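You operate a simulated robot arm through the tools that you are given. There is no shell and no other tool. Be economical: measure what you need, move in short steps, check, and stop when the job is done.

The job below is to be done with a simulated robot arm. You get a single attempt, and the scene is never put back.

## Task
Ladle broth from the tub till the purple bowl is a quarter full.
Fine: stand the silver ladle back in the tool pot; white lid back on the white tub; the pink bowl stays where it is, empty.

It is judged by the outcome, as a careful person would: the job done as asked, and still so three seconds after it is handed in. It fails if anything else is knocked over, pushed out of place, dropped, spilled or broken. A push-on lid holds only when it is set on centred and level and pressed home; a screw cap is set on level and turned clockwise until tight.

## Robot
A 7-joint arm with a two-finger parallel gripper, fixed in place. Base frame: the origin is at the foot of the arm, x ahead of it, y to its left, z up; the work surface is at about z = 0. Units: m, rad, N and s.
With the tool pointing down near the work surface it reaches from about 0.22 to 0.58 m from the base axis. Its first joint turns from -1.152 to 1.152 rad. Payload 2.5 kg.
The TCP is the grasp point between the finger pads, 0.023 m short of the fingertips. In the tool frame z runs along the fingers and y along their closing line. Largest opening 0.094 m; finger width 0.038, thickness 0.01; the body of the gripper, 0.054 by 0.096 m, starts 0.039 m behind the TCP.
Orientation is told as [roll, pitch, yaw] about the base's x, y, z axes, in that order, counted from this pose: with the fingers straight down and closing along the base's y, the tool's x points along the base's -x, its y along +y and its z along -z.

## Interface
- The arm moves only by the tool step_arm. Its argument "plan" is a list of rows, each a list of 7 numbers: the opening, from 0 (shut) to 1 (fully open), then the shift along the base's x, y, z in units of 400 mm (1.0 is 400 mm), then the turn, a rotation vector about the base's x, y, z in units of 90 degrees (1.0 is 90 degrees). In form: [[gripper, x, y, z, wx, wy, wz], ...]. A call has 1 to 8 rows; each row is the pose to reach, as a shift and turn from the pose commanded when the call began. A call with a number of a shift or a turn outside -1 to 1 is refused whole. A row lasts 0.2 s, in which the tool goes at most 0.05 m and 0.15 rad; a call with a longer step from one row to the next is refused whole, and so is a gripper value outside its range. A pose out of reach is approached as far as the arm can. The call stops where the force on the tool passes 70 N (or 10 N more than at its start, if that is more) or the arm is blocked; 0.2 s more then pass. The fingers move at their own pace (about 0.108 m/s each) and stop on an object; they squeeze with about 23 N. The grip force told is the motor's: it shows also when the fingers shut on nothing. Time passes only in rows, and 0.2 s behind the last, so rows that repeat a pose let the fingers close. The reply holds the time, the measured pose of the TCP, the force on the tool along the base axes, the opening and the grip force, in the units named above and with some noise, with the torque about the TCP (base axes, N m) and any sound that the robot's microphone picked up, and new pictures: "show" is both (left out), scene, wrist or none.
- Cameras (640 x 400 px; columns grow to the right, rows downward): "scene" is fixed at [0.1039, -0.3956, 0.561]; the picture's right is [0.93, -0.38, 0.00], its down [-0.15, -0.37, -0.92] and it looks along [0.35, 0.85, -0.40] (base axes); focal length 336 px, centre (320, 200). "wrist" rides on the gripper at [0.086, 0.016, -0.075] in the tool frame; the picture's right is [-0.18, 0.98, 0.00], its down [-0.58, -0.11, -0.81] and it looks along [-0.79, -0.15, 0.59] (tool axes); focal length 243 px, centre (320, 200). There is no depth. A picture from a camera that has moved, and an enlarged one, comes with that camera's place and axes in the base frame and with its lens.
- inspect(camera, box): a new picture of the part [left, top, right, bottom] of that camera's present view, enlarged. No time passes.
- sign_off(): hands the job in; it is judged then, once.

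Work in short steps. Places have to be worked out from the pictures, the camera data and where the tool is seen: move nearer, look again, correct. Check each grasp and each placing, and mend what went wrong. You have 120 turns and 200 pictures in all, those below and enlarged ones among them. Open the gripper and draw the arm clear of the work before you hand the job in, unless the task says otherwise; then end with one line.

The tools are called after "Call:" as name(argument=value, ...) on one line, values as JSON. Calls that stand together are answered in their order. step_arm: Moves the arm, as the interface text tells. Its arguments: {"type":"object","properties":{"plan":{"type":"array","items":{"type":"array","items":{"type":"number"}}},"show":{"type":"string","enum":["both","scene","wrist","none"]}},"required":["plan"]} The other tools are called the same way: inspect (camera, box) takes an enlarged picture of a part of a camera's view; sign_off () hands the job in.

At the start:

```text
t: 0.0
position: [0.3689, 0.134, 0.4707]
tool_rot: [0.0, 0.0, 0.0]
ft_force: [-0.1, -0.8, -0.5]
wrist_torque: [0.02, 0.0, 0.02]
gripper_width: 0.0942
gripper_force: 0.1
```

scene: 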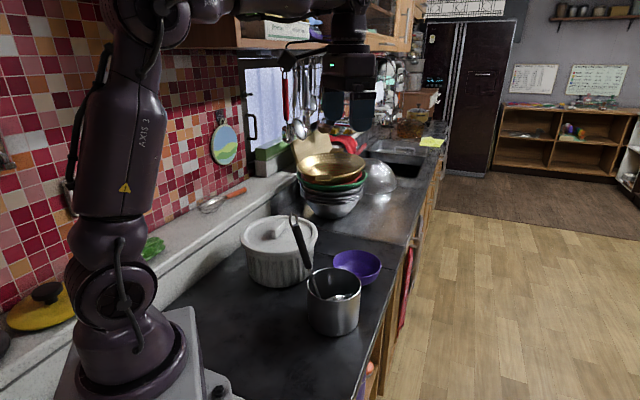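
wrist: 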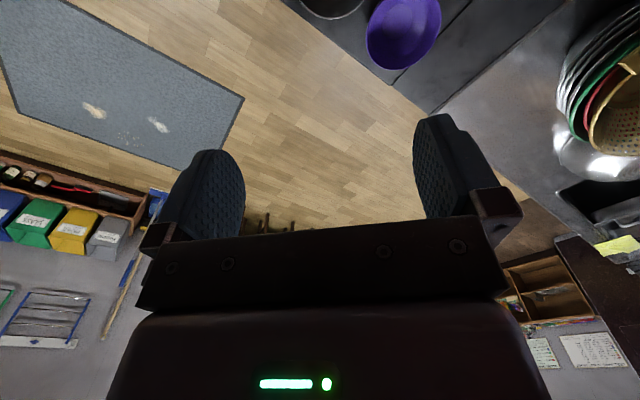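

I'll begin with close looks at the tub, pot and bowls to locate them.

Call:
inspect(camera="scene", box=[220, 190, 420, 350])

Call:
inspect(camera="wrist", box=[280, 0, 480, 125])

```text
2.50 times, centred on (320, 270) of scene
camera zoom: at [0.1039, -0.3956, 0.561], right [0.93, -0.38, 0.0], down [-0.15, -0.37, -0.92], along [0.35, 0.85, -0.4], focal length 840 px, centre (320, 25)
```

zoom: 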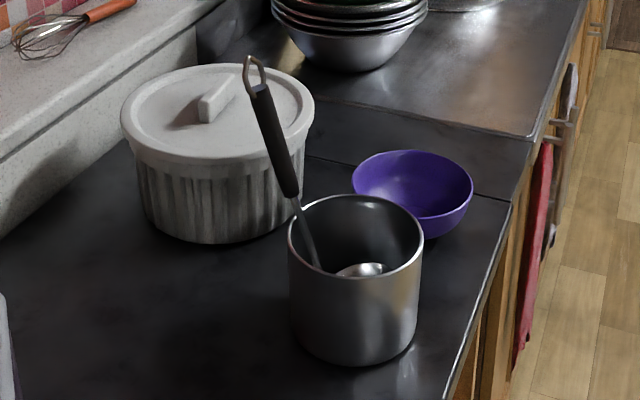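

```text
3.20 times, centred on (380, 62) of wrist
camera zoom: at [0.283, 0.15, 0.5447], right [0.18, 0.98, 0.0], down [0.58, -0.11, 0.81], along [0.79, -0.15, -0.59], focal length 776 px, centre (128, 640)
```

zoom: 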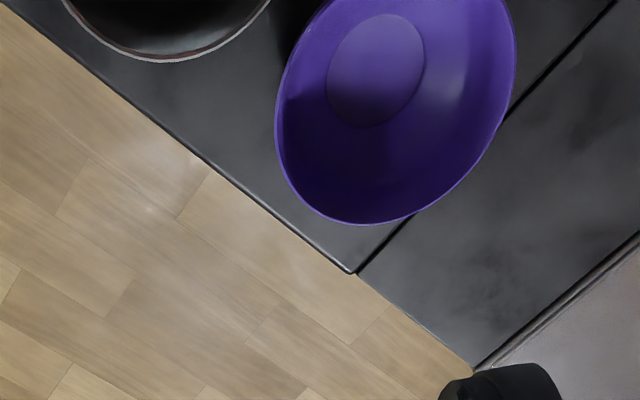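

The pot is at about (0.36, 0.15), the purple bowl at (0.48, 0.26) and the tub at (0.31, 0.395). I haven't found the pink bowl, so I'll tilt and back off the wrist camera to survey the counter.

Call:
step_arm(plan=[[1, -0.08, 0.05, 0.03, 0, 0.09, 0], [1, -0.16, 0.1, 0.06, 0, 0.18, 0], [1, -0.24, 0.15, 0.1, 0, 0.27, 0], [1, -0.3, 0.2, 0.14, 0, 0.36, 0]])

```text
t: 1.0
position: [0.2813, 0.1846, 0.4993]
tool_rot: [0.004, 0.414, -0.007]
ft_force: [0.1, 0.6, 0.5]
wrist_torque: [-0.06, 0.0, -0.04]
gripper_width: 0.0941
gripper_force: 0.1
out of reach, approached as far as the arm can: row 3, 4
camera wrist: at [0.2323, 0.2001, 0.603], right [0.18, 0.98, -0.07], down [0.86, -0.12, 0.5], along [0.49, -0.15, -0.86], focal length 243 px, centre (320, 200)
```

scene: 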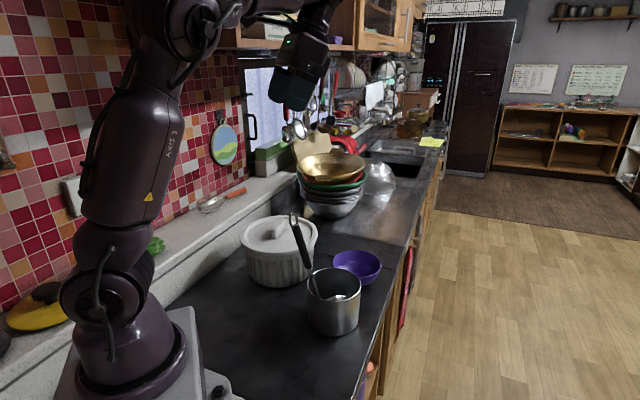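
wrist: 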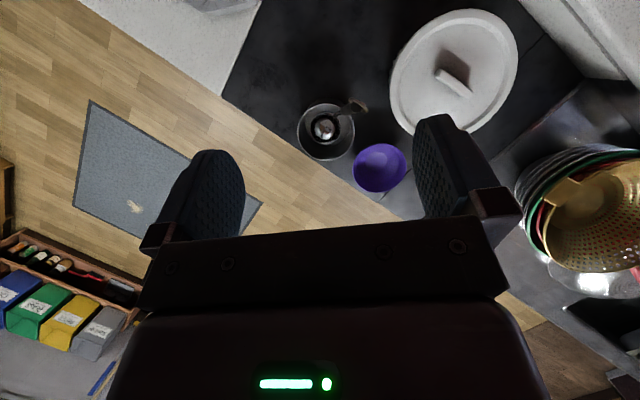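

The whole counter is visible now. I'll zoom in on the pot, the tub and the near area.

Call:
inspect(camera="wrist", box=[200, 0, 560, 225])

Call:
inspect(camera="scene", box=[160, 275, 400, 400])

Call:
inspect(camera="wrist", box=[290, 60, 450, 160])

```text
1.78 times, centred on (380, 112) of wrist
camera zoom: at [0.2323, 0.2001, 0.603], right [0.18, 0.98, -0.07], down [0.86, -0.12, 0.5], along [0.49, -0.15, -0.86], focal length 431 px, centre (213, 356)
```

zoom: 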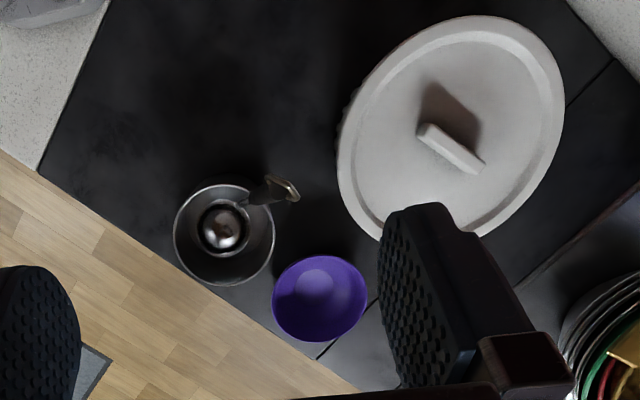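

```text
2.67 times, centred on (280, 338) of scene
camera zoom: at [0.1038, -0.3956, 0.561], right [0.93, -0.38, 0.0], down [-0.15, -0.37, -0.92], along [0.35, 0.85, -0.4], focal length 896 px, centre (427, -167)
```

zoom: 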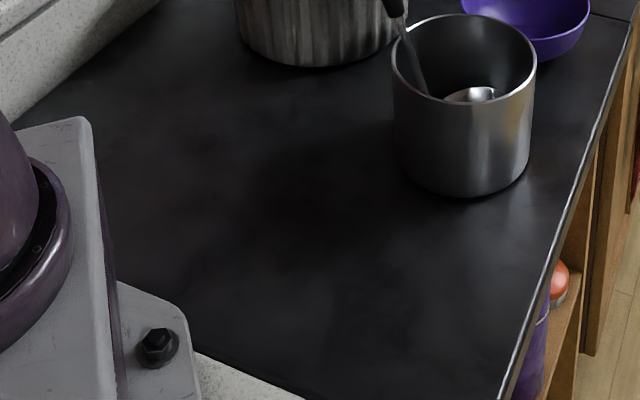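

```text
4.00 times, centred on (370, 110) of wrist
camera zoom: at [0.2323, 0.2001, 0.603], right [0.18, 0.98, -0.07], down [0.86, -0.12, 0.5], along [0.49, -0.15, -0.86], focal length 970 px, centre (120, 560)
```

zoom: 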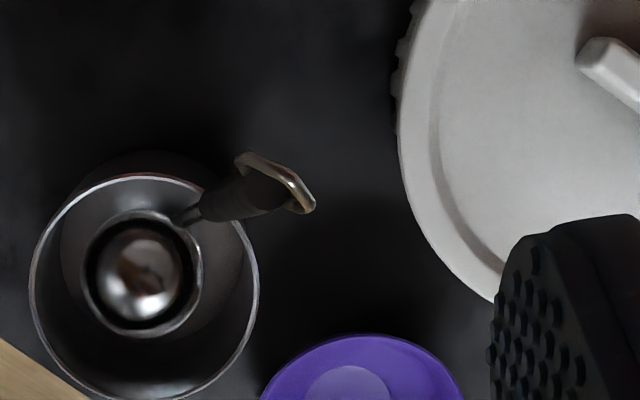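

Triangulation puts the ladle hook tip near (0.292, 0.217, 0.255) and the lid handle bar near (0.305, 0.39), lying at about 48° azimuth. No pink bowl is in view so far. I'll straighten the tool and move toward the lid.

Call:
step_arm(plan=[[1, 0.012, 0.07, -0.06, 0, -0.07, 0], [1, 0.024, 0.145, -0.125, 0, -0.14, 0], [1, 0.036, 0.22, -0.19, 0, -0.21, 0], [1, 0.047, 0.29, -0.25, 0, -0.264, 0]], show="none")

```text
t: 2.0
position: [0.2966, 0.3025, 0.3996]
tool_rot: [0.007, -0.002, 0.001]
ft_force: [0.7, 0.4, 0.1]
wrist_torque: [-0.03, -0.01, -0.02]
gripper_width: 0.0941
gripper_force: 0.1
```

The tool is straight again. Next I yaw about 48° so the fingers straddle the bar, and move above the lid.

Call:
step_arm(plan=[[1, 0.003, 0.04, -0.04, 0, 0, 0.09], [1, 0.006, 0.08, -0.08, 0, 0, 0.18], [1, 0.009, 0.12, -0.12, 0, 0, 0.27], [1, 0.012, 0.16, -0.17, 0, 0, 0.36], [1, 0.014, 0.19, -0.21, 0, 0, 0.45], [1, 0.016, 0.22, -0.25, 0, 0, 0.533]])

```text
t: 3.4
position: [0.3057, 0.3875, 0.3008]
tool_rot: [0.005, -0.002, 0.84]
ft_force: [-0.4, 0.5, -0.7]
wrist_torque: [0.0, 0.0, 0.01]
gripper_width: 0.0938
gripper_force: 0.0
camera wrist: at [0.2359, 0.334, 0.3747], right [-0.61, 0.79, 0.01], down [0.47, 0.36, 0.81], along [0.64, 0.49, -0.59], focal length 243 px, centre (320, 200)
```

scene: 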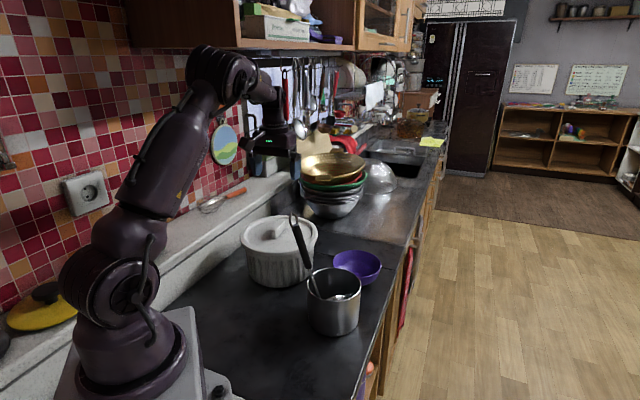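
wrist: 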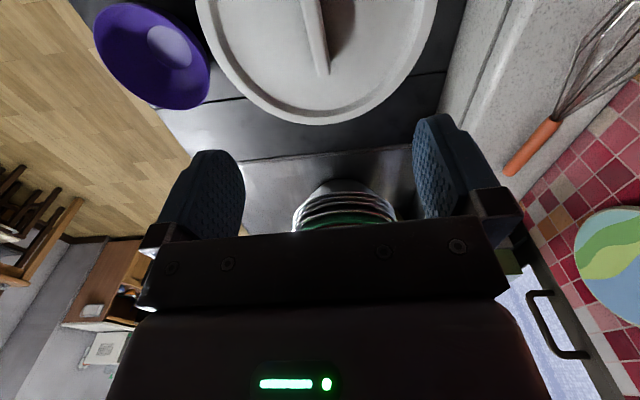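

The bar is nearly centred between the fingers, a few mm off. I'll descend to z≈0.2 and look again.

Call:
step_arm(plan=[[1, 0.0, -0.0, -0.12, 0, 0, 0], [1, 0.005, -0.005, -0.24, 0, 0, 0], [1, 0.005, -0.005, -0.27, 0, 0, 0]])

Call:
inspect(camera="scene", box=[220, 130, 380, 230])

```text
t: 4.2
position: [0.308, 0.3854, 0.1921]
tool_rot: [0.007, -0.002, 0.84]
ft_force: [-0.3, 1.1, 0.2]
wrist_torque: [0.0, 0.01, -0.05]
gripper_width: 0.0939
gripper_force: 0.1
camera wrist: at [0.2378, 0.3325, 0.2671], right [-0.61, 0.8, 0.01], down [0.47, 0.35, 0.81], along [0.64, 0.49, -0.59], focal length 243 px, centre (320, 200)
```

scene: 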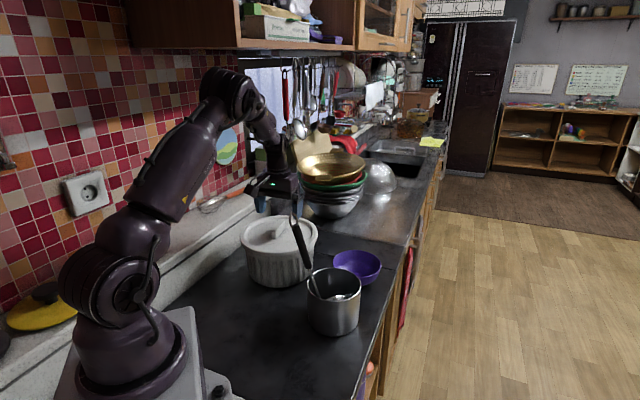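
wrist: 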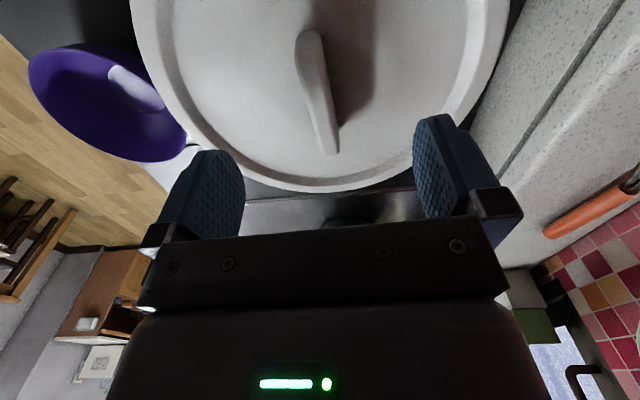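

```text
4.00 times, centred on (300, 180) of scene
camera zoom: at [0.1039, -0.3956, 0.561], right [0.93, -0.38, 0.0], down [-0.15, -0.37, -0.92], along [0.35, 0.85, -0.4], focal length 1344 px, centre (400, 280)
```

zoom: 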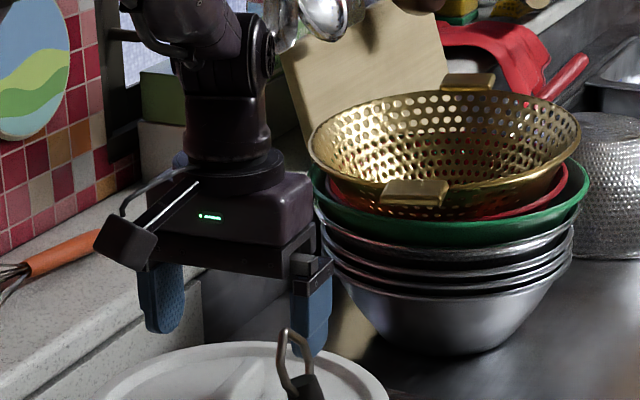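

The bar centre is at (0.307, 0.384), azimuth about 43°, so I trim the yaw by -5° and descend to TCP z≈0.135.

Call:
step_arm(plan=[[1, 0, 0, -0.05, 0, 0, -0.055], [1, -0.002, -0.002, -0.1, 0, 0, -0.055], [1, -0.002, -0.002, -0.143, 0, 0, -0.055], [1, -0.002, -0.002, -0.143, 0, 0, -0.055]])

Call:
inspect(camera="scene", box=[220, 170, 340, 245])

```text
t: 5.2
position: [0.3071, 0.3868, 0.1443]
tool_rot: [0.004, -0.001, 0.744]
ft_force: [-2.9, -1.9, 8.8]
wrist_torque: [-0.42, -0.2, -0.23]
gripper_width: 0.094
gripper_force: 0.1
stopped in row 4: the force on the tool passed its limit at 75 N (the readings are from after the stop); the commanded pose is now the measured one
camera wrist: at [0.2325, 0.3387, 0.2179], right [-0.53, 0.85, 0.0], down [0.5, 0.31, 0.81], along [0.68, 0.43, -0.59], focal length 243 px, centre (320, 200)
```

scene: 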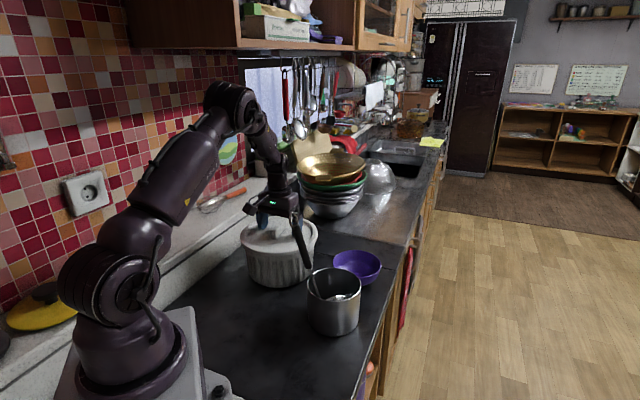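
wrist: 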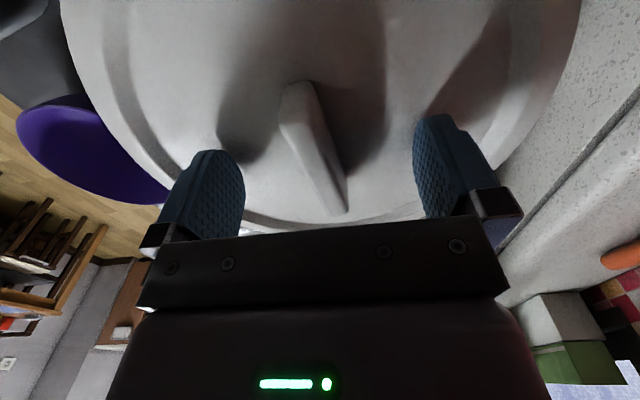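

```text
5.33 times, centred on (280, 208) of scene
camera zoom: at [0.1038, -0.3956, 0.5609], right [0.93, -0.38, 0.0], down [-0.15, -0.37, -0.92], along [0.35, 0.85, -0.4], focal length 1792 px, centre (533, 160)
```

zoom: 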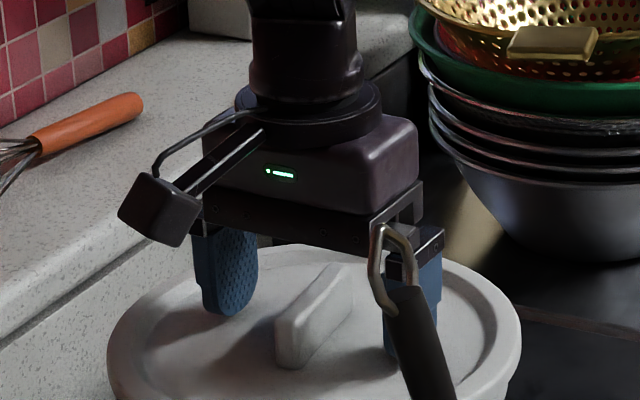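

The fingertips touched the lid top at TCP z=0.144, so the lid surface is at about 0.121. The bar is then higher than I assumed, with its centre near (0.294, 0.380). I'll lift a little and re-centre.

Call:
step_arm(plan=[[1, 0, 0, 0.025, 0, 0, 0], [1, -0.03, -0.015, 0.025, 0, 0, 0.025], [1, -0.032, -0.015, 0.025, 0, 0, 0.03]], show="wrist")

Call:
inspect(camera="scene", box=[220, 170, 340, 245])

```text
t: 6.0
position: [0.2939, 0.3797, 0.1523]
tool_rot: [0.005, -0.003, 0.795]
ft_force: [-0.4, 0.4, 0.2]
wrist_torque: [0.02, -0.03, 0.01]
gripper_width: 0.0941
gripper_force: 0.1
camera wrist: at [0.2227, 0.3292, 0.2272], right [-0.57, 0.82, 0.0], down [0.49, 0.34, 0.81], along [0.66, 0.46, -0.59], focal length 243 px, centre (320, 200)
```

wrist: 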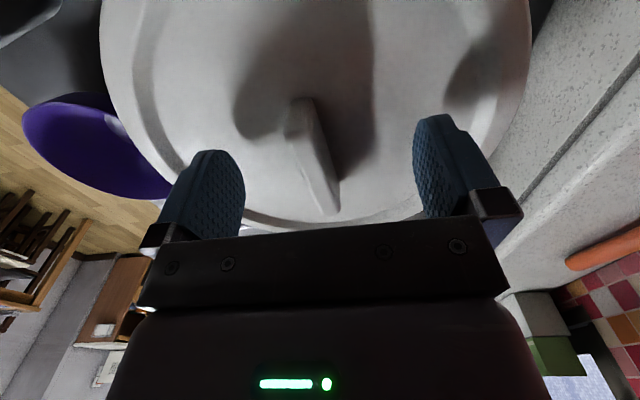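

```text
5.33 times, centred on (280, 208) of scene
camera zoom: at [0.1039, -0.3956, 0.561], right [0.93, -0.38, 0.0], down [-0.15, -0.37, -0.92], along [0.35, 0.85, -0.4], focal length 1792 px, centre (533, 160)
```

zoom: 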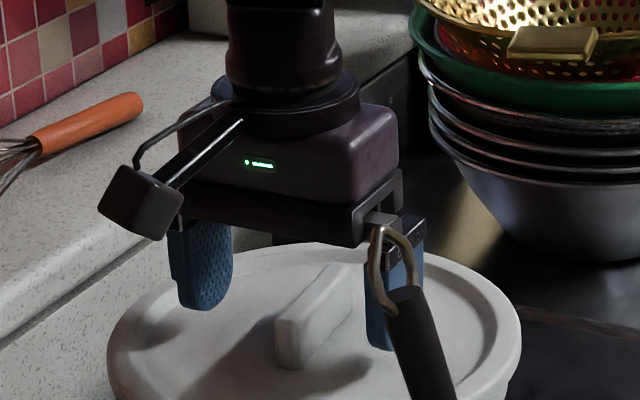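

Now it's centred. I'll lower about 5 mm and close on the bar.

Call:
step_arm(plan=[[1, -0.005, -0.003, -0.013, 0, 0, 0.01], [0, -0.005, -0.003, -0.013, 0, 0, 0.01], [0, -0.005, -0.003, -0.013, 0, 0, 0.01], [0, -0.005, -0.003, -0.013, 0, 0, 0.01]], show="wrist")

```text
t: 7.0
position: [0.2922, 0.3789, 0.1475]
tool_rot: [0.006, -0.002, 0.811]
ft_force: [1.3, -0.5, -0.1]
wrist_torque: [0.04, 0.03, -0.07]
gripper_width: 0.0136
gripper_force: 22.5
camera wrist: at [0.2212, 0.3268, 0.2218], right [-0.58, 0.81, 0.01], down [0.48, 0.34, 0.81], along [0.65, 0.47, -0.59], focal length 243 px, centre (320, 200)
```

wrist: 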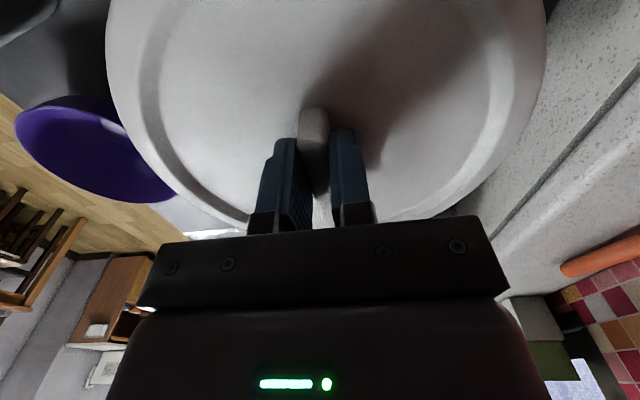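

I have the bar at 13.6 mm opening. The seated lid pose is (0.292, 0.379, 0.1475), yaw 0.811. I'll lift slowly straight up.

Call:
step_arm(plan=[[0, 0, 0, 0.02, 0, 0, 0], [0, 0, 0, 0.05, 0, 0, 0], [0, 0, 0, 0.1, 0, 0, 0], [0, 0, 0, 0.2, 0, 0, 0], [0, 0, 0, 0.3, 0, 0, 0]])

```text
t: 8.2
position: [0.2901, 0.3777, 0.2659]
tool_rot: [0.007, 0.0, 0.81]
ft_force: [-1.3, 0.4, -0.8]
wrist_torque: [-0.03, 0.03, 0.03]
gripper_width: 0.0135
gripper_force: 23.1
camera wrist: at [0.2194, 0.3258, 0.3417], right [-0.58, 0.81, 0.01], down [0.48, 0.34, 0.81], along [0.65, 0.47, -0.59], focal length 243 px, centre (320, 200)
```

scene: 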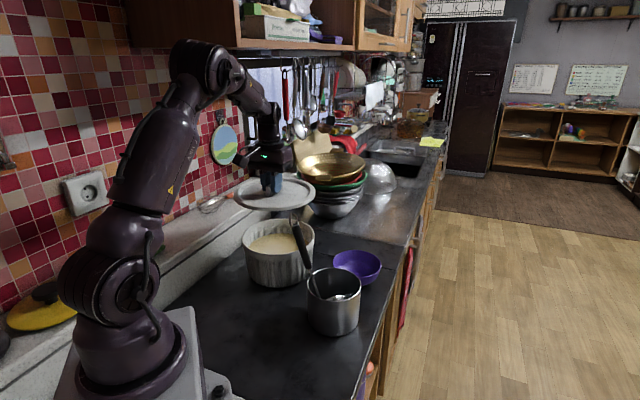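
wrist: 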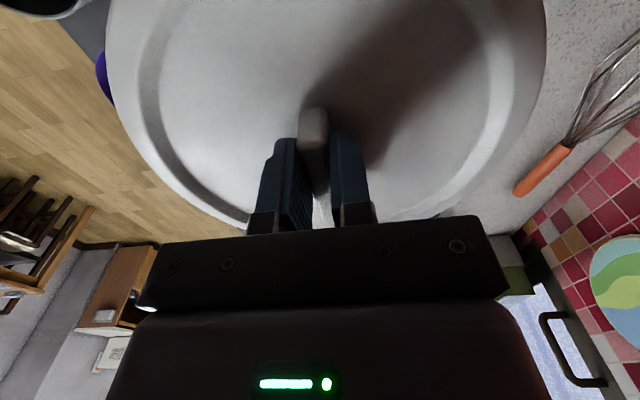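

The lid is off and the broth is visible. I'll carry the lid up and over to the free counter near (0.165, 0.205), above the ladle's height.

Call:
step_arm(plan=[[0, 0, 0, 0.11, 0, 0, 0], [0, 0, 0, 0.2, 0, 0, 0], [0, -0.04, -0.05, 0.28, 0, 0, 0], [0, -0.1, -0.14, 0.28, 0, 0, 0], [0, -0.17, -0.23, 0.28, 0, 0, 0], [0, -0.24, -0.33, 0.28, 0, 0, 0], [0, -0.3125, -0.4325, 0.28, 0, 0, 0], [0, -0.3125, -0.4325, 0.28, 0, 0, 0]])

```text
refused: row 7 steps farther than a row can; nothing moved
```

Call:
step_arm(plan=[[0, 0, 0, 0.11, 0, 0, 0], [0, 0, 0, 0.2, 0, 0, 0], [0, -0.04, -0.05, 0.28, 0, 0, 0], [0, -0.1, -0.14, 0.28, 0, 0, 0], [0, -0.165, -0.23, 0.28, 0, 0, 0], [0, -0.23, -0.32, 0.28, 0, 0, 0], [0, -0.29, -0.41, 0.28, 0, 0, 0], [0, -0.3125, -0.4325, 0.28, 0, 0, 0]])

```text
t: 10.0
position: [0.166, 0.2041, 0.3814]
tool_rot: [0.006, -0.003, 0.809]
ft_force: [0.0, -0.2, 0.8]
wrist_torque: [-0.04, 0.01, 0.01]
gripper_width: 0.0137
gripper_force: 23.1
camera wrist: at [0.095, 0.1523, 0.4547], right [-0.59, 0.81, 0.0], down [0.48, 0.34, 0.81], along [0.65, 0.47, -0.59], focal length 243 px, centre (320, 200)
```

scene: 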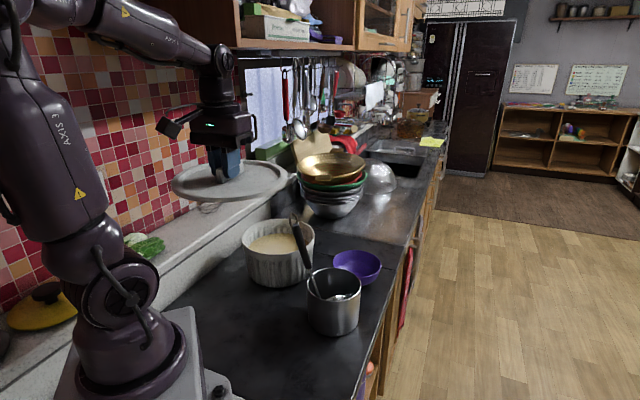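
wrist: 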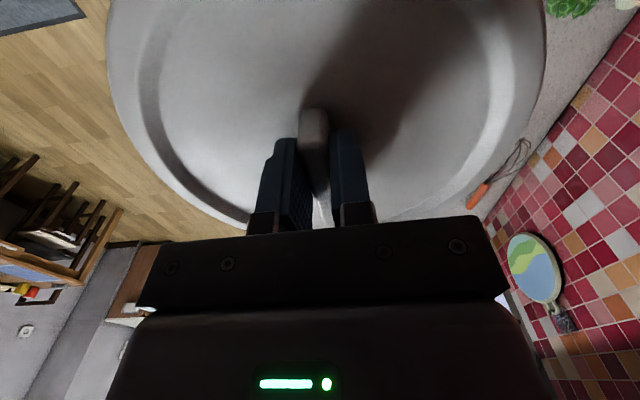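

The path is clear, so I descend to about 0.16 and check from the scene camera.

Call:
step_arm(plan=[[0, 0, 0, -0.12, 0, 0, 0], [0, 0, 0, -0.24, 0, 0, 0], [0, 0, 0, -0.36, 0, 0, 0], [0, 0, 0, -0.48, 0, 0, 0], [0, 0, 0, -0.55, 0, 0, 0]], show="scene")

```text
t: 11.2
position: [0.1671, 0.2076, 0.1611]
tool_rot: [0.006, -0.002, 0.808]
ft_force: [-0.3, 0.6, -0.6]
wrist_torque: [0.03, -0.02, -0.01]
gripper_width: 0.0136
gripper_force: 23.2
```

scene: 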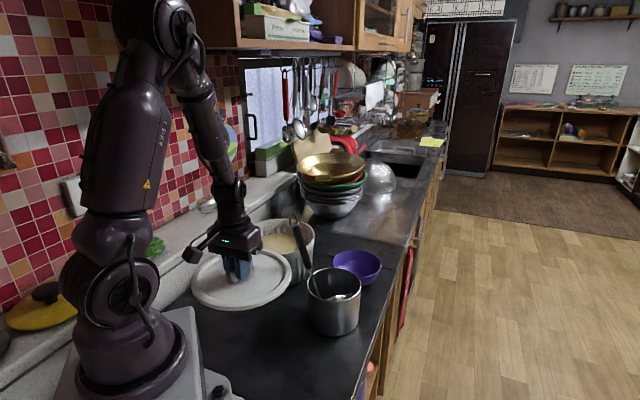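

I'll shift to about (0.185, 0.18) to balance clearances to the tub, pot and base plate, then lower toward the counter.

Call:
step_arm(plan=[[0, 0.045, -0.069, -0.05, 0, 0, 0], [0, 0.045, -0.069, -0.13, 0, 0, 0], [0, 0.045, -0.069, -0.18, 0, 0, 0]], show="none")

Call:
inspect(camera="scene", box=[160, 210, 400, 360])

```text
t: 12.0
position: [0.1841, 0.1777, 0.0862]
tool_rot: [0.004, -0.004, 0.81]
ft_force: [0.9, -0.3, -0.5]
wrist_torque: [0.0, 0.01, 0.03]
gripper_width: 0.0135
gripper_force: 23.1
```

```text
2.67 times, centred on (280, 285) of scene
camera zoom: at [0.1038, -0.3956, 0.561], right [0.93, -0.38, 0.0], down [-0.15, -0.37, -0.92], along [0.35, 0.85, -0.4], focal length 896 px, centre (427, -27)
```

zoom: 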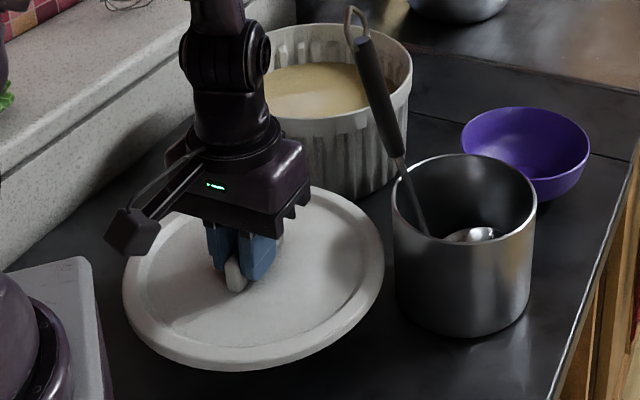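

The clearances look good. I'll lower in small steps, watching the force.

Call:
step_arm(plan=[[0, -0.008, 0, -0.02, 0, 0, 0], [0, -0.008, 0, -0.04, 0, 0, 0], [0, -0.008, 0, -0.05, 0, 0, 0]], show="none")

Call:
inspect(camera="scene", box=[160, 210, 400, 360])

```text
t: 12.8
position: [0.183, 0.1781, 0.066]
tool_rot: [0.002, -0.002, 0.808]
ft_force: [-0.2, 0.2, -0.6]
wrist_torque: [-0.01, 0.01, 0.04]
gripper_width: 0.0137
gripper_force: 22.8
```

```text
2.67 times, centred on (280, 285) of scene
camera zoom: at [0.1039, -0.3956, 0.561], right [0.93, -0.38, 0.0], down [-0.15, -0.37, -0.92], along [0.35, 0.85, -0.4], focal length 896 px, centre (427, -27)
```

zoom: 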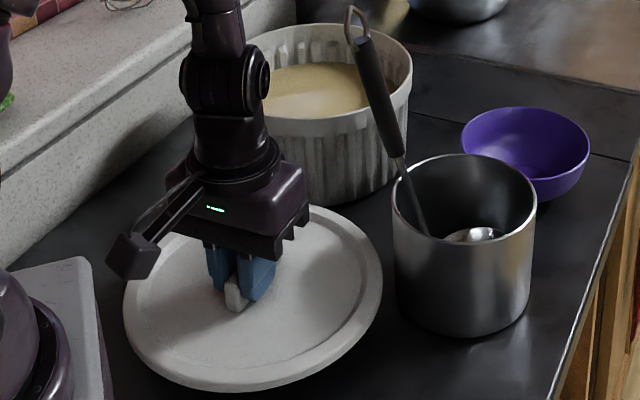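

No contact yet, so I keep lowering.

Call:
step_arm(plan=[[0, 0, 0, -0.015, 0, 0, 0], [0, 0, 0, -0.03, 0, 0, 0], [0, 0, 0, -0.03, 0, 0, 0]], show="none")

```text
t: 13.6
position: [0.1808, 0.1778, 0.056]
tool_rot: [0.005, -0.002, 0.81]
ft_force: [0.7, 0.0, -0.5]
wrist_torque: [0.0, -0.05, -0.01]
gripper_width: 0.0137
gripper_force: 22.7
```

Call:
step_arm(plan=[[0, 0, 0, -0.012, 0, 0, 0], [0, 0, 0, -0.024, 0, 0, 0], [0, 0, 0, -0.024, 0, 0, 0]], show="none")

Call:
inspect(camera="scene", box=[160, 210, 400, 360])

```text
t: 14.4
position: [0.1817, 0.1777, 0.0459]
tool_rot: [0.004, -0.003, 0.809]
ft_force: [-0.6, -0.3, -0.5]
wrist_torque: [-0.01, -0.02, 0.01]
gripper_width: 0.0134
gripper_force: 23.0
```

```text
2.67 times, centred on (280, 285) of scene
camera zoom: at [0.1039, -0.3956, 0.561], right [0.93, -0.38, 0.0], down [-0.15, -0.37, -0.92], along [0.35, 0.85, -0.4], focal length 896 px, centre (427, -27)
```

zoom: 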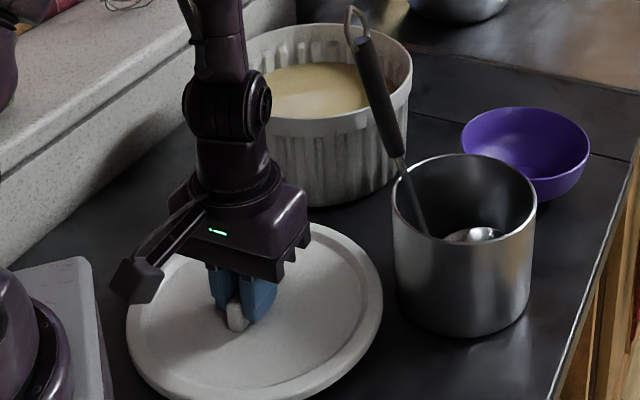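

Call:
step_arm(plan=[[0, 0, 0, -0.008, 0, 0, 0], [0, 0, 0, -0.015, 0, 0, 0], [0, 0, 0, -0.015, 0, 0, 0]], show="none")

```text
t: 15.2
position: [0.1818, 0.1778, 0.0401]
tool_rot: [0.004, -0.004, 0.809]
ft_force: [-2.4, 0.1, 20.6]
wrist_torque: [0.02, -0.04, -0.09]
gripper_width: 0.0137
gripper_force: 23.2
```

The lid rests on the counter with 20 N contact at z=0.040. I'll release it and rise.

Call:
step_arm(plan=[[0, 0, 0, 0.004, 0, 0, 0], [1, 0, 0, 0.004, 0, 0, 0], [1, 0, 0, 0.004, 0, 0, 0], [1, 0, 0, 0.1, 0, 0, 0], [1, 0, 0, 0.22, 0, 0, 0], [1, 0, 0, 0.34, 0, 0, 0], [1, 0, 0, 0.46, 0, 0, 0], [1, 0, 0, 0.58, 0, 0, 0]])

```text
t: 17.0
position: [0.1801, 0.1777, 0.2732]
tool_rot: [0.003, -0.003, 0.811]
ft_force: [1.1, -0.1, 0.2]
wrist_torque: [-0.01, 0.01, 0.0]
gripper_width: 0.0943
gripper_force: 0.2
camera wrist: at [0.1098, 0.1248, 0.347], right [-0.59, 0.81, 0.0], down [0.48, 0.34, 0.81], along [0.65, 0.47, -0.59], focal length 243 px, centre (320, 200)
```

scene: 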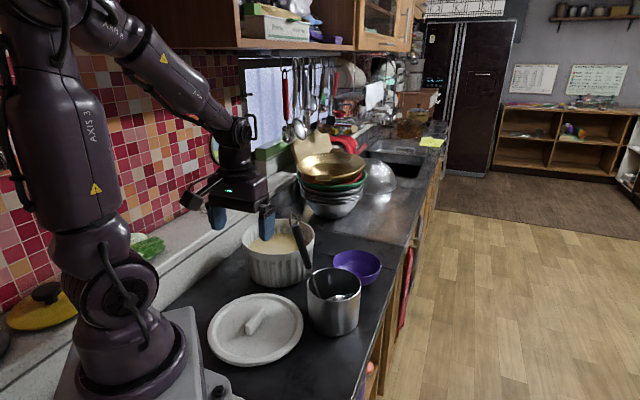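
wrist: 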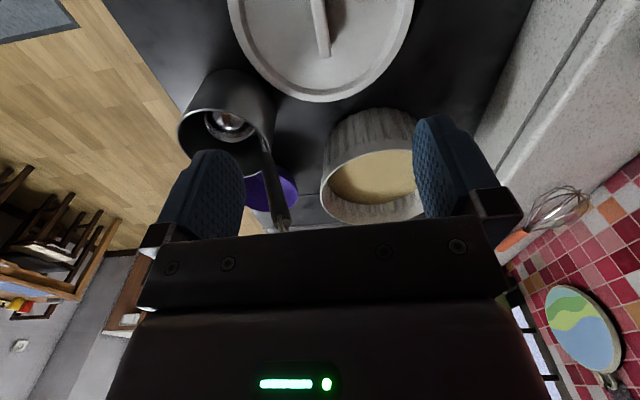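

The lid is lying on the counter. I'll rise and get a clean look at the ladle handle from above.

Call:
step_arm(plan=[[1, 0, 0, 0.12, 0, 0, 0], [1, 0.0, 0, 0.24, 0, 0, 0], [1, 0.0, 0, 0.33, 0, 0, 0], [1, 0.04, 0, 0.33, 0, 0, 0]])

Call:
inspect(camera="wrist", box=[160, 60, 420, 225])

Call:
inspect(camera="scene", box=[240, 200, 400, 300])

```text
t: 18.0
position: [0.1972, 0.1781, 0.4047]
tool_rot: [0.004, -0.001, 0.809]
ft_force: [-0.9, 0.0, -0.2]
wrist_torque: [-0.03, -0.01, 0.0]
gripper_width: 0.094
gripper_force: 0.1
camera wrist: at [0.1263, 0.1263, 0.479], right [-0.58, 0.81, 0.0], down [0.48, 0.34, 0.81], along [0.65, 0.47, -0.59], focal length 243 px, centre (320, 200)
```

scene: 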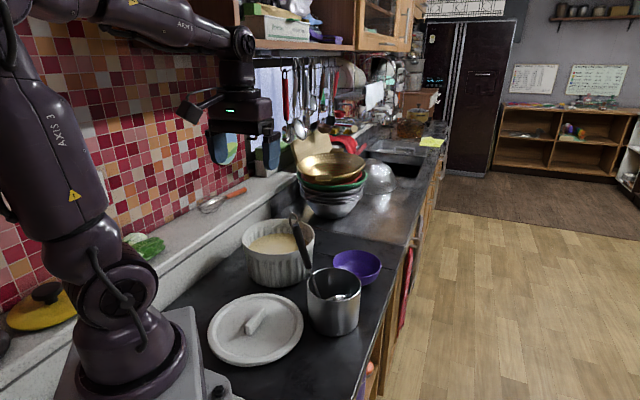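
wrist: 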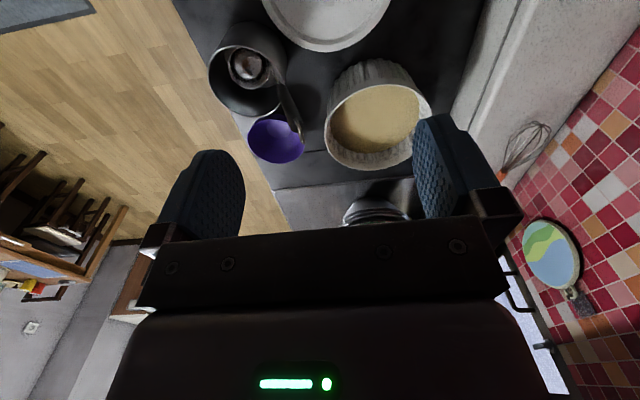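

```text
2.42 times, centred on (290, 142) of wrist
camera zoom: at [0.1263, 0.1263, 0.479], right [-0.58, 0.81, 0.0], down [0.48, 0.34, 0.81], along [0.65, 0.47, -0.59], focal length 588 px, centre (393, 339)
```

zoom: 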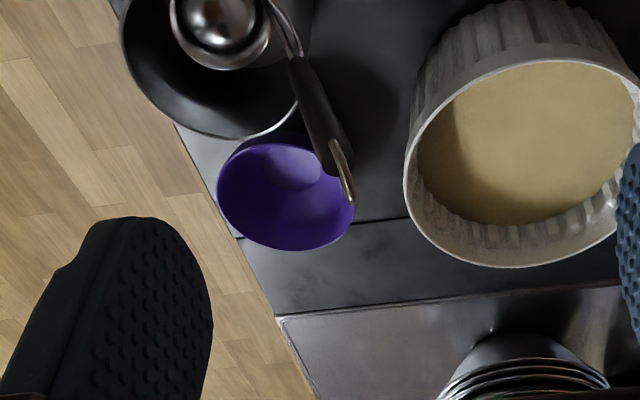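

```text
4.00 times, centred on (320, 250) of scene
camera zoom: at [0.1038, -0.3956, 0.561], right [0.93, -0.38, 0.0], down [-0.15, -0.37, -0.92], along [0.35, 0.85, -0.4], focal length 1344 px, centre (320, 0)
```

zoom: 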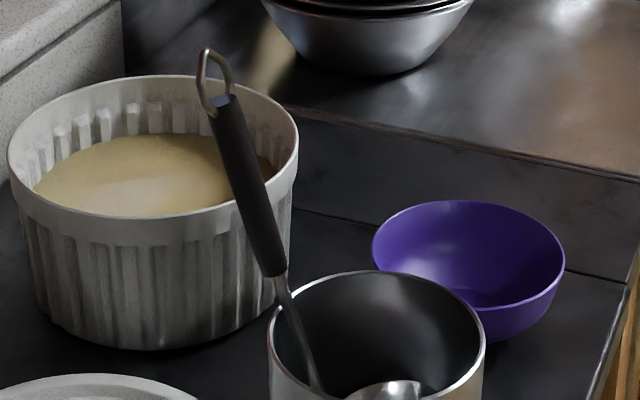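

Triangulated handle axis: grip top at (0.300, 0.215, 0.221) and grip bottom at (0.317, 0.190, 0.127), leaning about 17°. I'll grasp near z=0.20 with the gripper tilted about 45° from the +y side, so pouring later swings it through vertical. First I yaw to 90° above the tub.

Call:
step_arm(plan=[[1, 0.02, 0.05, 0, 0, 0, 0.081], [1, 0.04, 0.1, 0, 0, 0, 0.162], [1, 0.06, 0.15, 0, 0, 0, 0.243], [1, 0.08, 0.2, 0, 0, 0, 0.324], [1, 0.1, 0.25, 0, 0, 0, 0.405], [1, 0.13, 0.305, 0, 0, 0, 0.485]], show="none")

```text
t: 19.4
position: [0.2491, 0.3, 0.4029]
tool_rot: [0.003, -0.002, 1.575]
ft_force: [-0.1, 0.9, -0.4]
wrist_torque: [0.02, 0.01, -0.02]
gripper_width: 0.0943
gripper_force: 0.0
```

Yaw reached. Now I roll about -48° so the fingers point toward -y and down.

Call:
step_arm(plan=[[1, 0.015, 0.02, -0.03, -0.09, 0, 0], [1, 0.03, 0.04, -0.06, -0.18, 0, 0], [1, 0.05, 0.06, -0.09, -0.27, 0, 0], [1, 0.07, 0.075, -0.12, -0.36, 0, 0], [1, 0.09, 0.075, -0.15, -0.45, 0, 0], [1, 0.0975, 0.075, -0.18, -0.533, 0, 0]])

```text
t: 20.8
position: [0.2876, 0.3324, 0.3305]
tool_rot: [0.006, 0.837, 1.574]
ft_force: [-0.5, 0.1, 0.9]
wrist_torque: [0.02, -0.04, -0.01]
gripper_width: 0.0939
gripper_force: 0.1
camera wrist: at [0.2727, 0.3286, 0.4447], right [-0.98, 0.12, -0.13], down [0.11, 0.99, 0.11], along [0.14, 0.09, -0.99], focal length 243 px, centre (320, 200)
```

scene: 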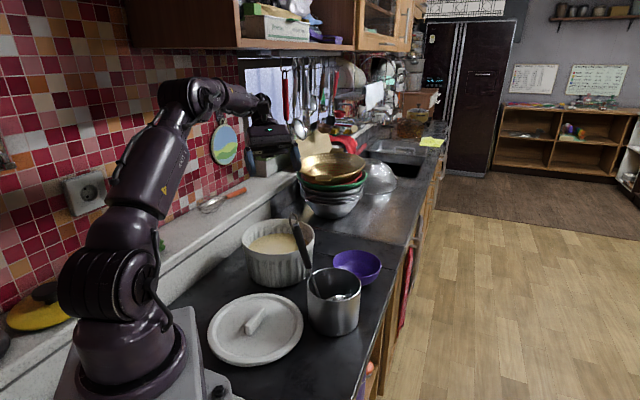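
wrist: 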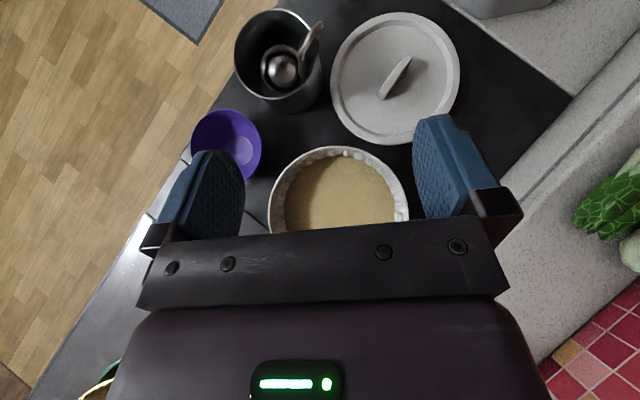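

The pose is reachable and gives an overhead view. I add the small lean correction and move to the pre-grasp point.

Call:
step_arm(plan=[[1, 0, -0.03, -0.05, 0, -0.06, 0], [1, 0.0, -0.066, -0.11, 0, -0.115, 0], [1, 0.0, -0.066, -0.11, 0, -0.115, 0]])

Call:
inspect(camera="scene", box=[200, 110, 400, 235])

```text
t: 21.6
position: [0.2897, 0.3029, 0.2869]
tool_rot: [-0.262, 0.817, 1.374]
ft_force: [0.0, -0.5, -0.2]
wrist_torque: [0.03, 0.03, 0.01]
gripper_width: 0.0943
gripper_force: 0.1
camera wrist: at [0.2532, 0.301, 0.3965], right [-0.94, 0.13, -0.31], down [0.09, 0.99, 0.13], along [0.32, 0.09, -0.94], focal length 243 px, centre (320, 200)
```

scene: 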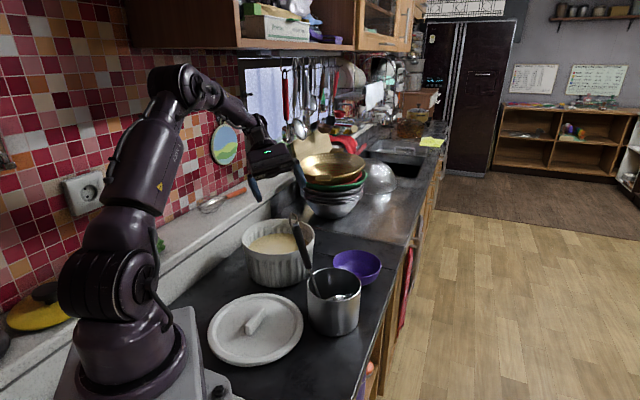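
wrist: 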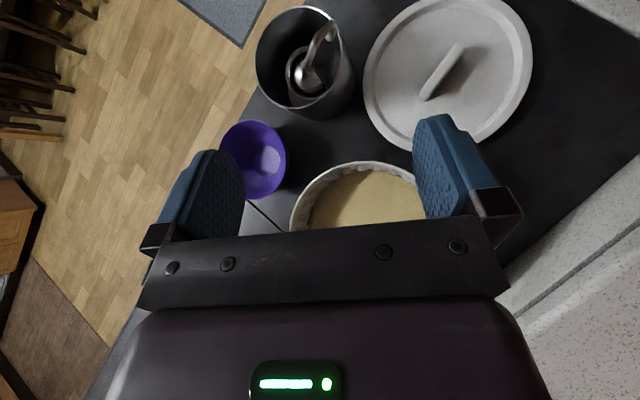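

```text
3.20 times, centred on (300, 172) of scene
camera zoom: at [0.1039, -0.3956, 0.561], right [0.93, -0.38, 0.0], down [-0.15, -0.37, -0.92], along [0.35, 0.85, -0.4], focal length 1075 px, centre (384, 288)
```

zoom: 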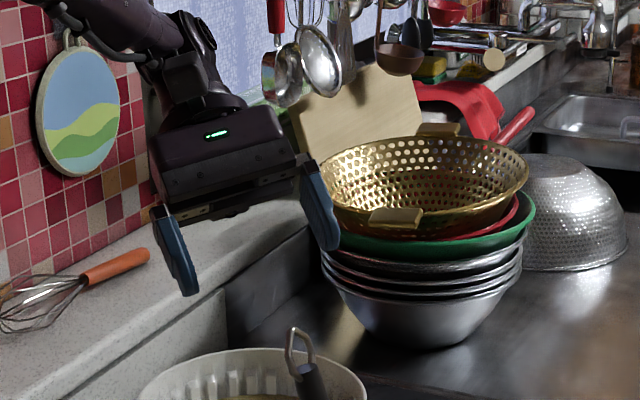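

The wrist view agrees: the handle is centred between the fingers. I'll advance along the finger direction to the grasp point in steps, without closing yet.

Call:
step_arm(plan=[[1, 0.01, -0.078, -0.072, 0, 0, 0], [1, 0.02, -0.156, -0.145, 0, 0, 0], [1, 0.027, -0.2, -0.186, 0, 0, 0]])

Call:
inspect(camera="scene", box=[220, 150, 380, 250])

```text
t: 22.4
position: [0.2993, 0.222, 0.2125]
tool_rot: [-0.26, 0.817, 1.377]
ft_force: [-0.2, 0.0, -0.6]
wrist_torque: [-0.04, 0.02, -0.01]
gripper_width: 0.0941
gripper_force: 0.0
camera wrist: at [0.2628, 0.2194, 0.3221], right [-0.94, 0.13, -0.31], down [0.09, 0.99, 0.13], along [0.32, 0.09, -0.94], focal length 243 px, centre (320, 200)
```

scene: 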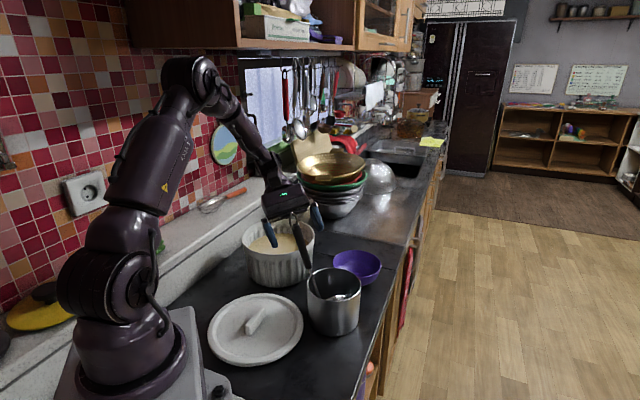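
wrist: 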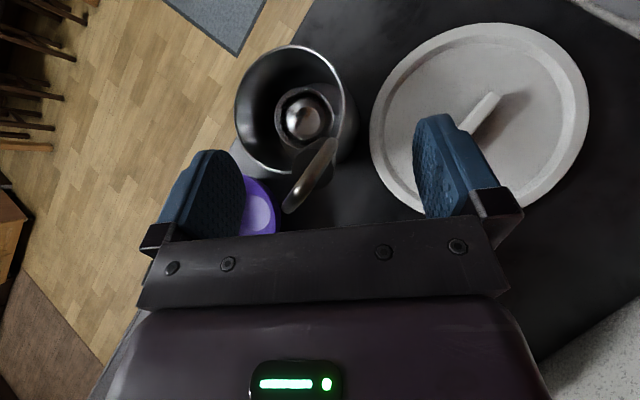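

```text
4.00 times, centred on (300, 200) of scene
camera zoom: at [0.1039, -0.3956, 0.561], right [0.93, -0.38, 0.0], down [-0.15, -0.37, -0.92], along [0.35, 0.85, -0.4], focal length 1344 px, centre (400, 200)
```

zoom: 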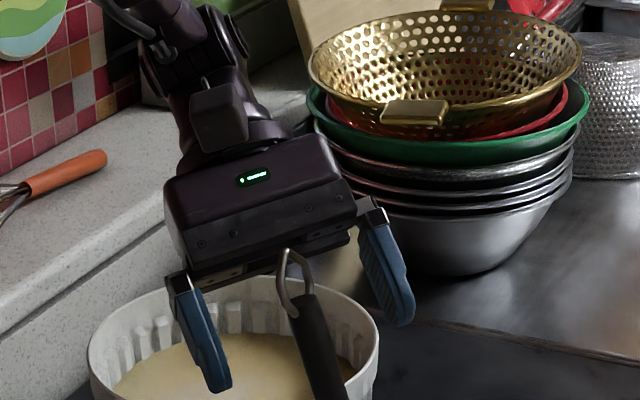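

The loop tip would sit about 34 mm behind the TCP with the grip at z≈0.212, which stays clear of the palm. I'll make a small final shift and close.

Call:
step_arm(plan=[[1, 0.005, -0.025, -0.003, 0, 0, 0], [0.5, 0.005, -0.025, -0.003, 0, 0, 0], [0, 0.005, -0.025, -0.003, 0, 0, 0], [0, 0.005, -0.025, -0.003, 0, 0, 0], [0, 0.005, -0.025, -0.003, 0, 0, 0]])

Call:
inspect(camera="scene", box=[220, 170, 380, 270])

```text
t: 23.6
position: [0.3012, 0.2131, 0.2117]
tool_rot: [-0.261, 0.819, 1.373]
ft_force: [2.0, -0.2, 4.7]
wrist_torque: [-0.3, -0.67, 0.1]
gripper_width: 0.0205
gripper_force: 22.9
camera wrist: at [0.2656, 0.2096, 0.3216], right [-0.94, 0.13, -0.31], down [0.09, 0.99, 0.13], along [0.32, 0.09, -0.94], focal length 243 px, centre (320, 200)
```

scene: 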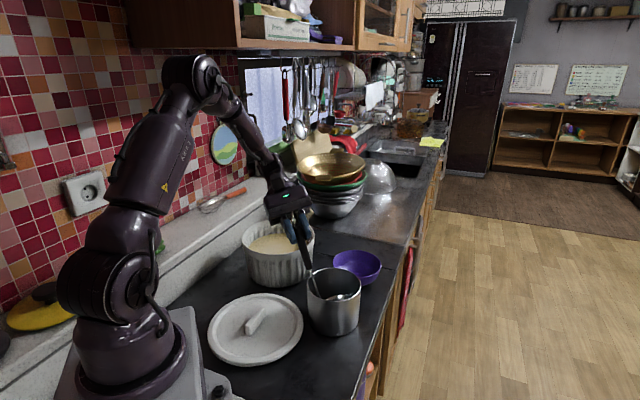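
wrist: 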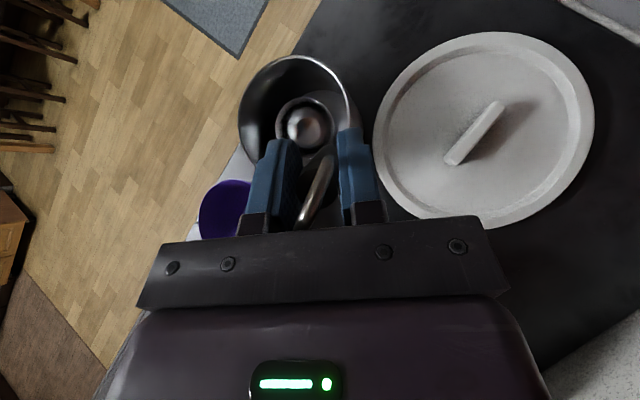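

```text
4.00 times, centred on (300, 220) of scene
camera zoom: at [0.1038, -0.3956, 0.561], right [0.93, -0.38, 0.0], down [-0.15, -0.37, -0.92], along [0.35, 0.85, -0.4], focal length 1344 px, centre (400, 120)
```

zoom: 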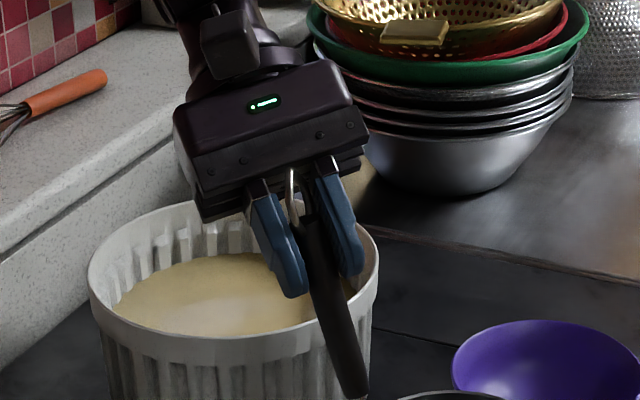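

The handle is held at 20.5 mm width. I lift straight up slowly.

Call:
step_arm(plan=[[0, 0, 0, 0.03, 0, 0, 0], [0, 0, 0, 0.09, 0, 0, 0], [0, 0, 0, 0.17, 0, 0, 0], [0, 0, 0, 0.26, 0, 0, 0], [0, 0, 0, 0.35, 0, 0, 0]])

Call:
inspect(camera="scene", box=[220, 140, 420, 265])

```text
t: 24.8
position: [0.302, 0.2152, 0.3508]
tool_rot: [-0.259, 0.82, 1.379]
ft_force: [1.0, -0.4, -1.2]
wrist_torque: [0.03, 0.07, -0.02]
gripper_width: 0.0203
gripper_force: 22.8
camera wrist: at [0.2656, 0.2118, 0.4609], right [-0.94, 0.13, -0.31], down [0.09, 0.99, 0.13], along [0.32, 0.09, -0.94], focal length 243 px, centre (320, 200)
```

scene: 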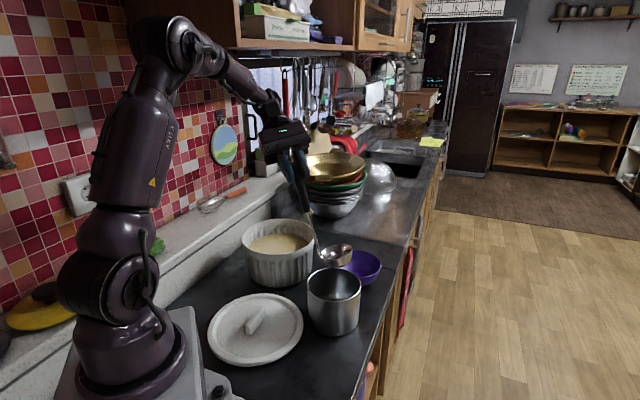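
wrist: 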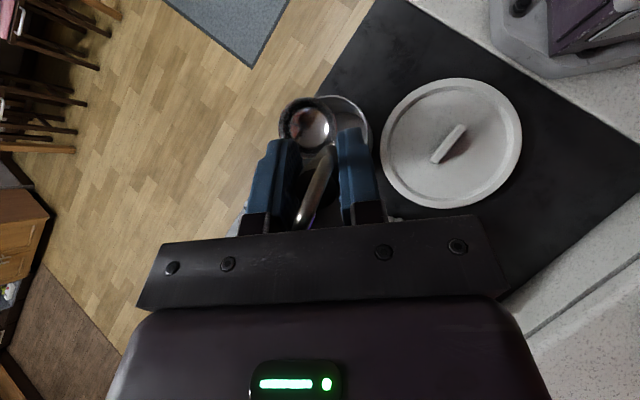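

```text
3.20 times, centred on (320, 202) of scene
camera zoom: at [0.1039, -0.3956, 0.561], right [0.93, -0.38, 0.0], down [-0.15, -0.37, -0.92], along [0.35, 0.85, -0.4], focal length 1075 px, centre (320, 192)
```

zoom: 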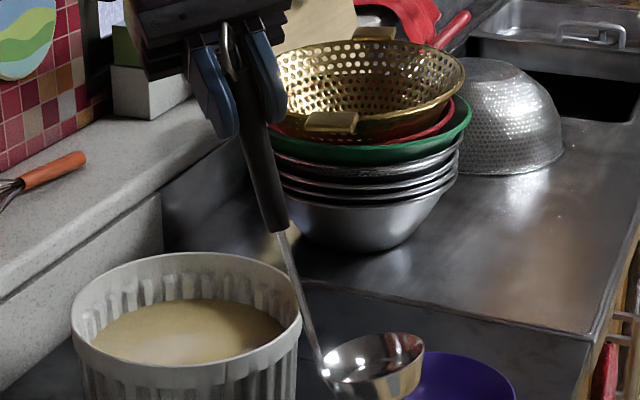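

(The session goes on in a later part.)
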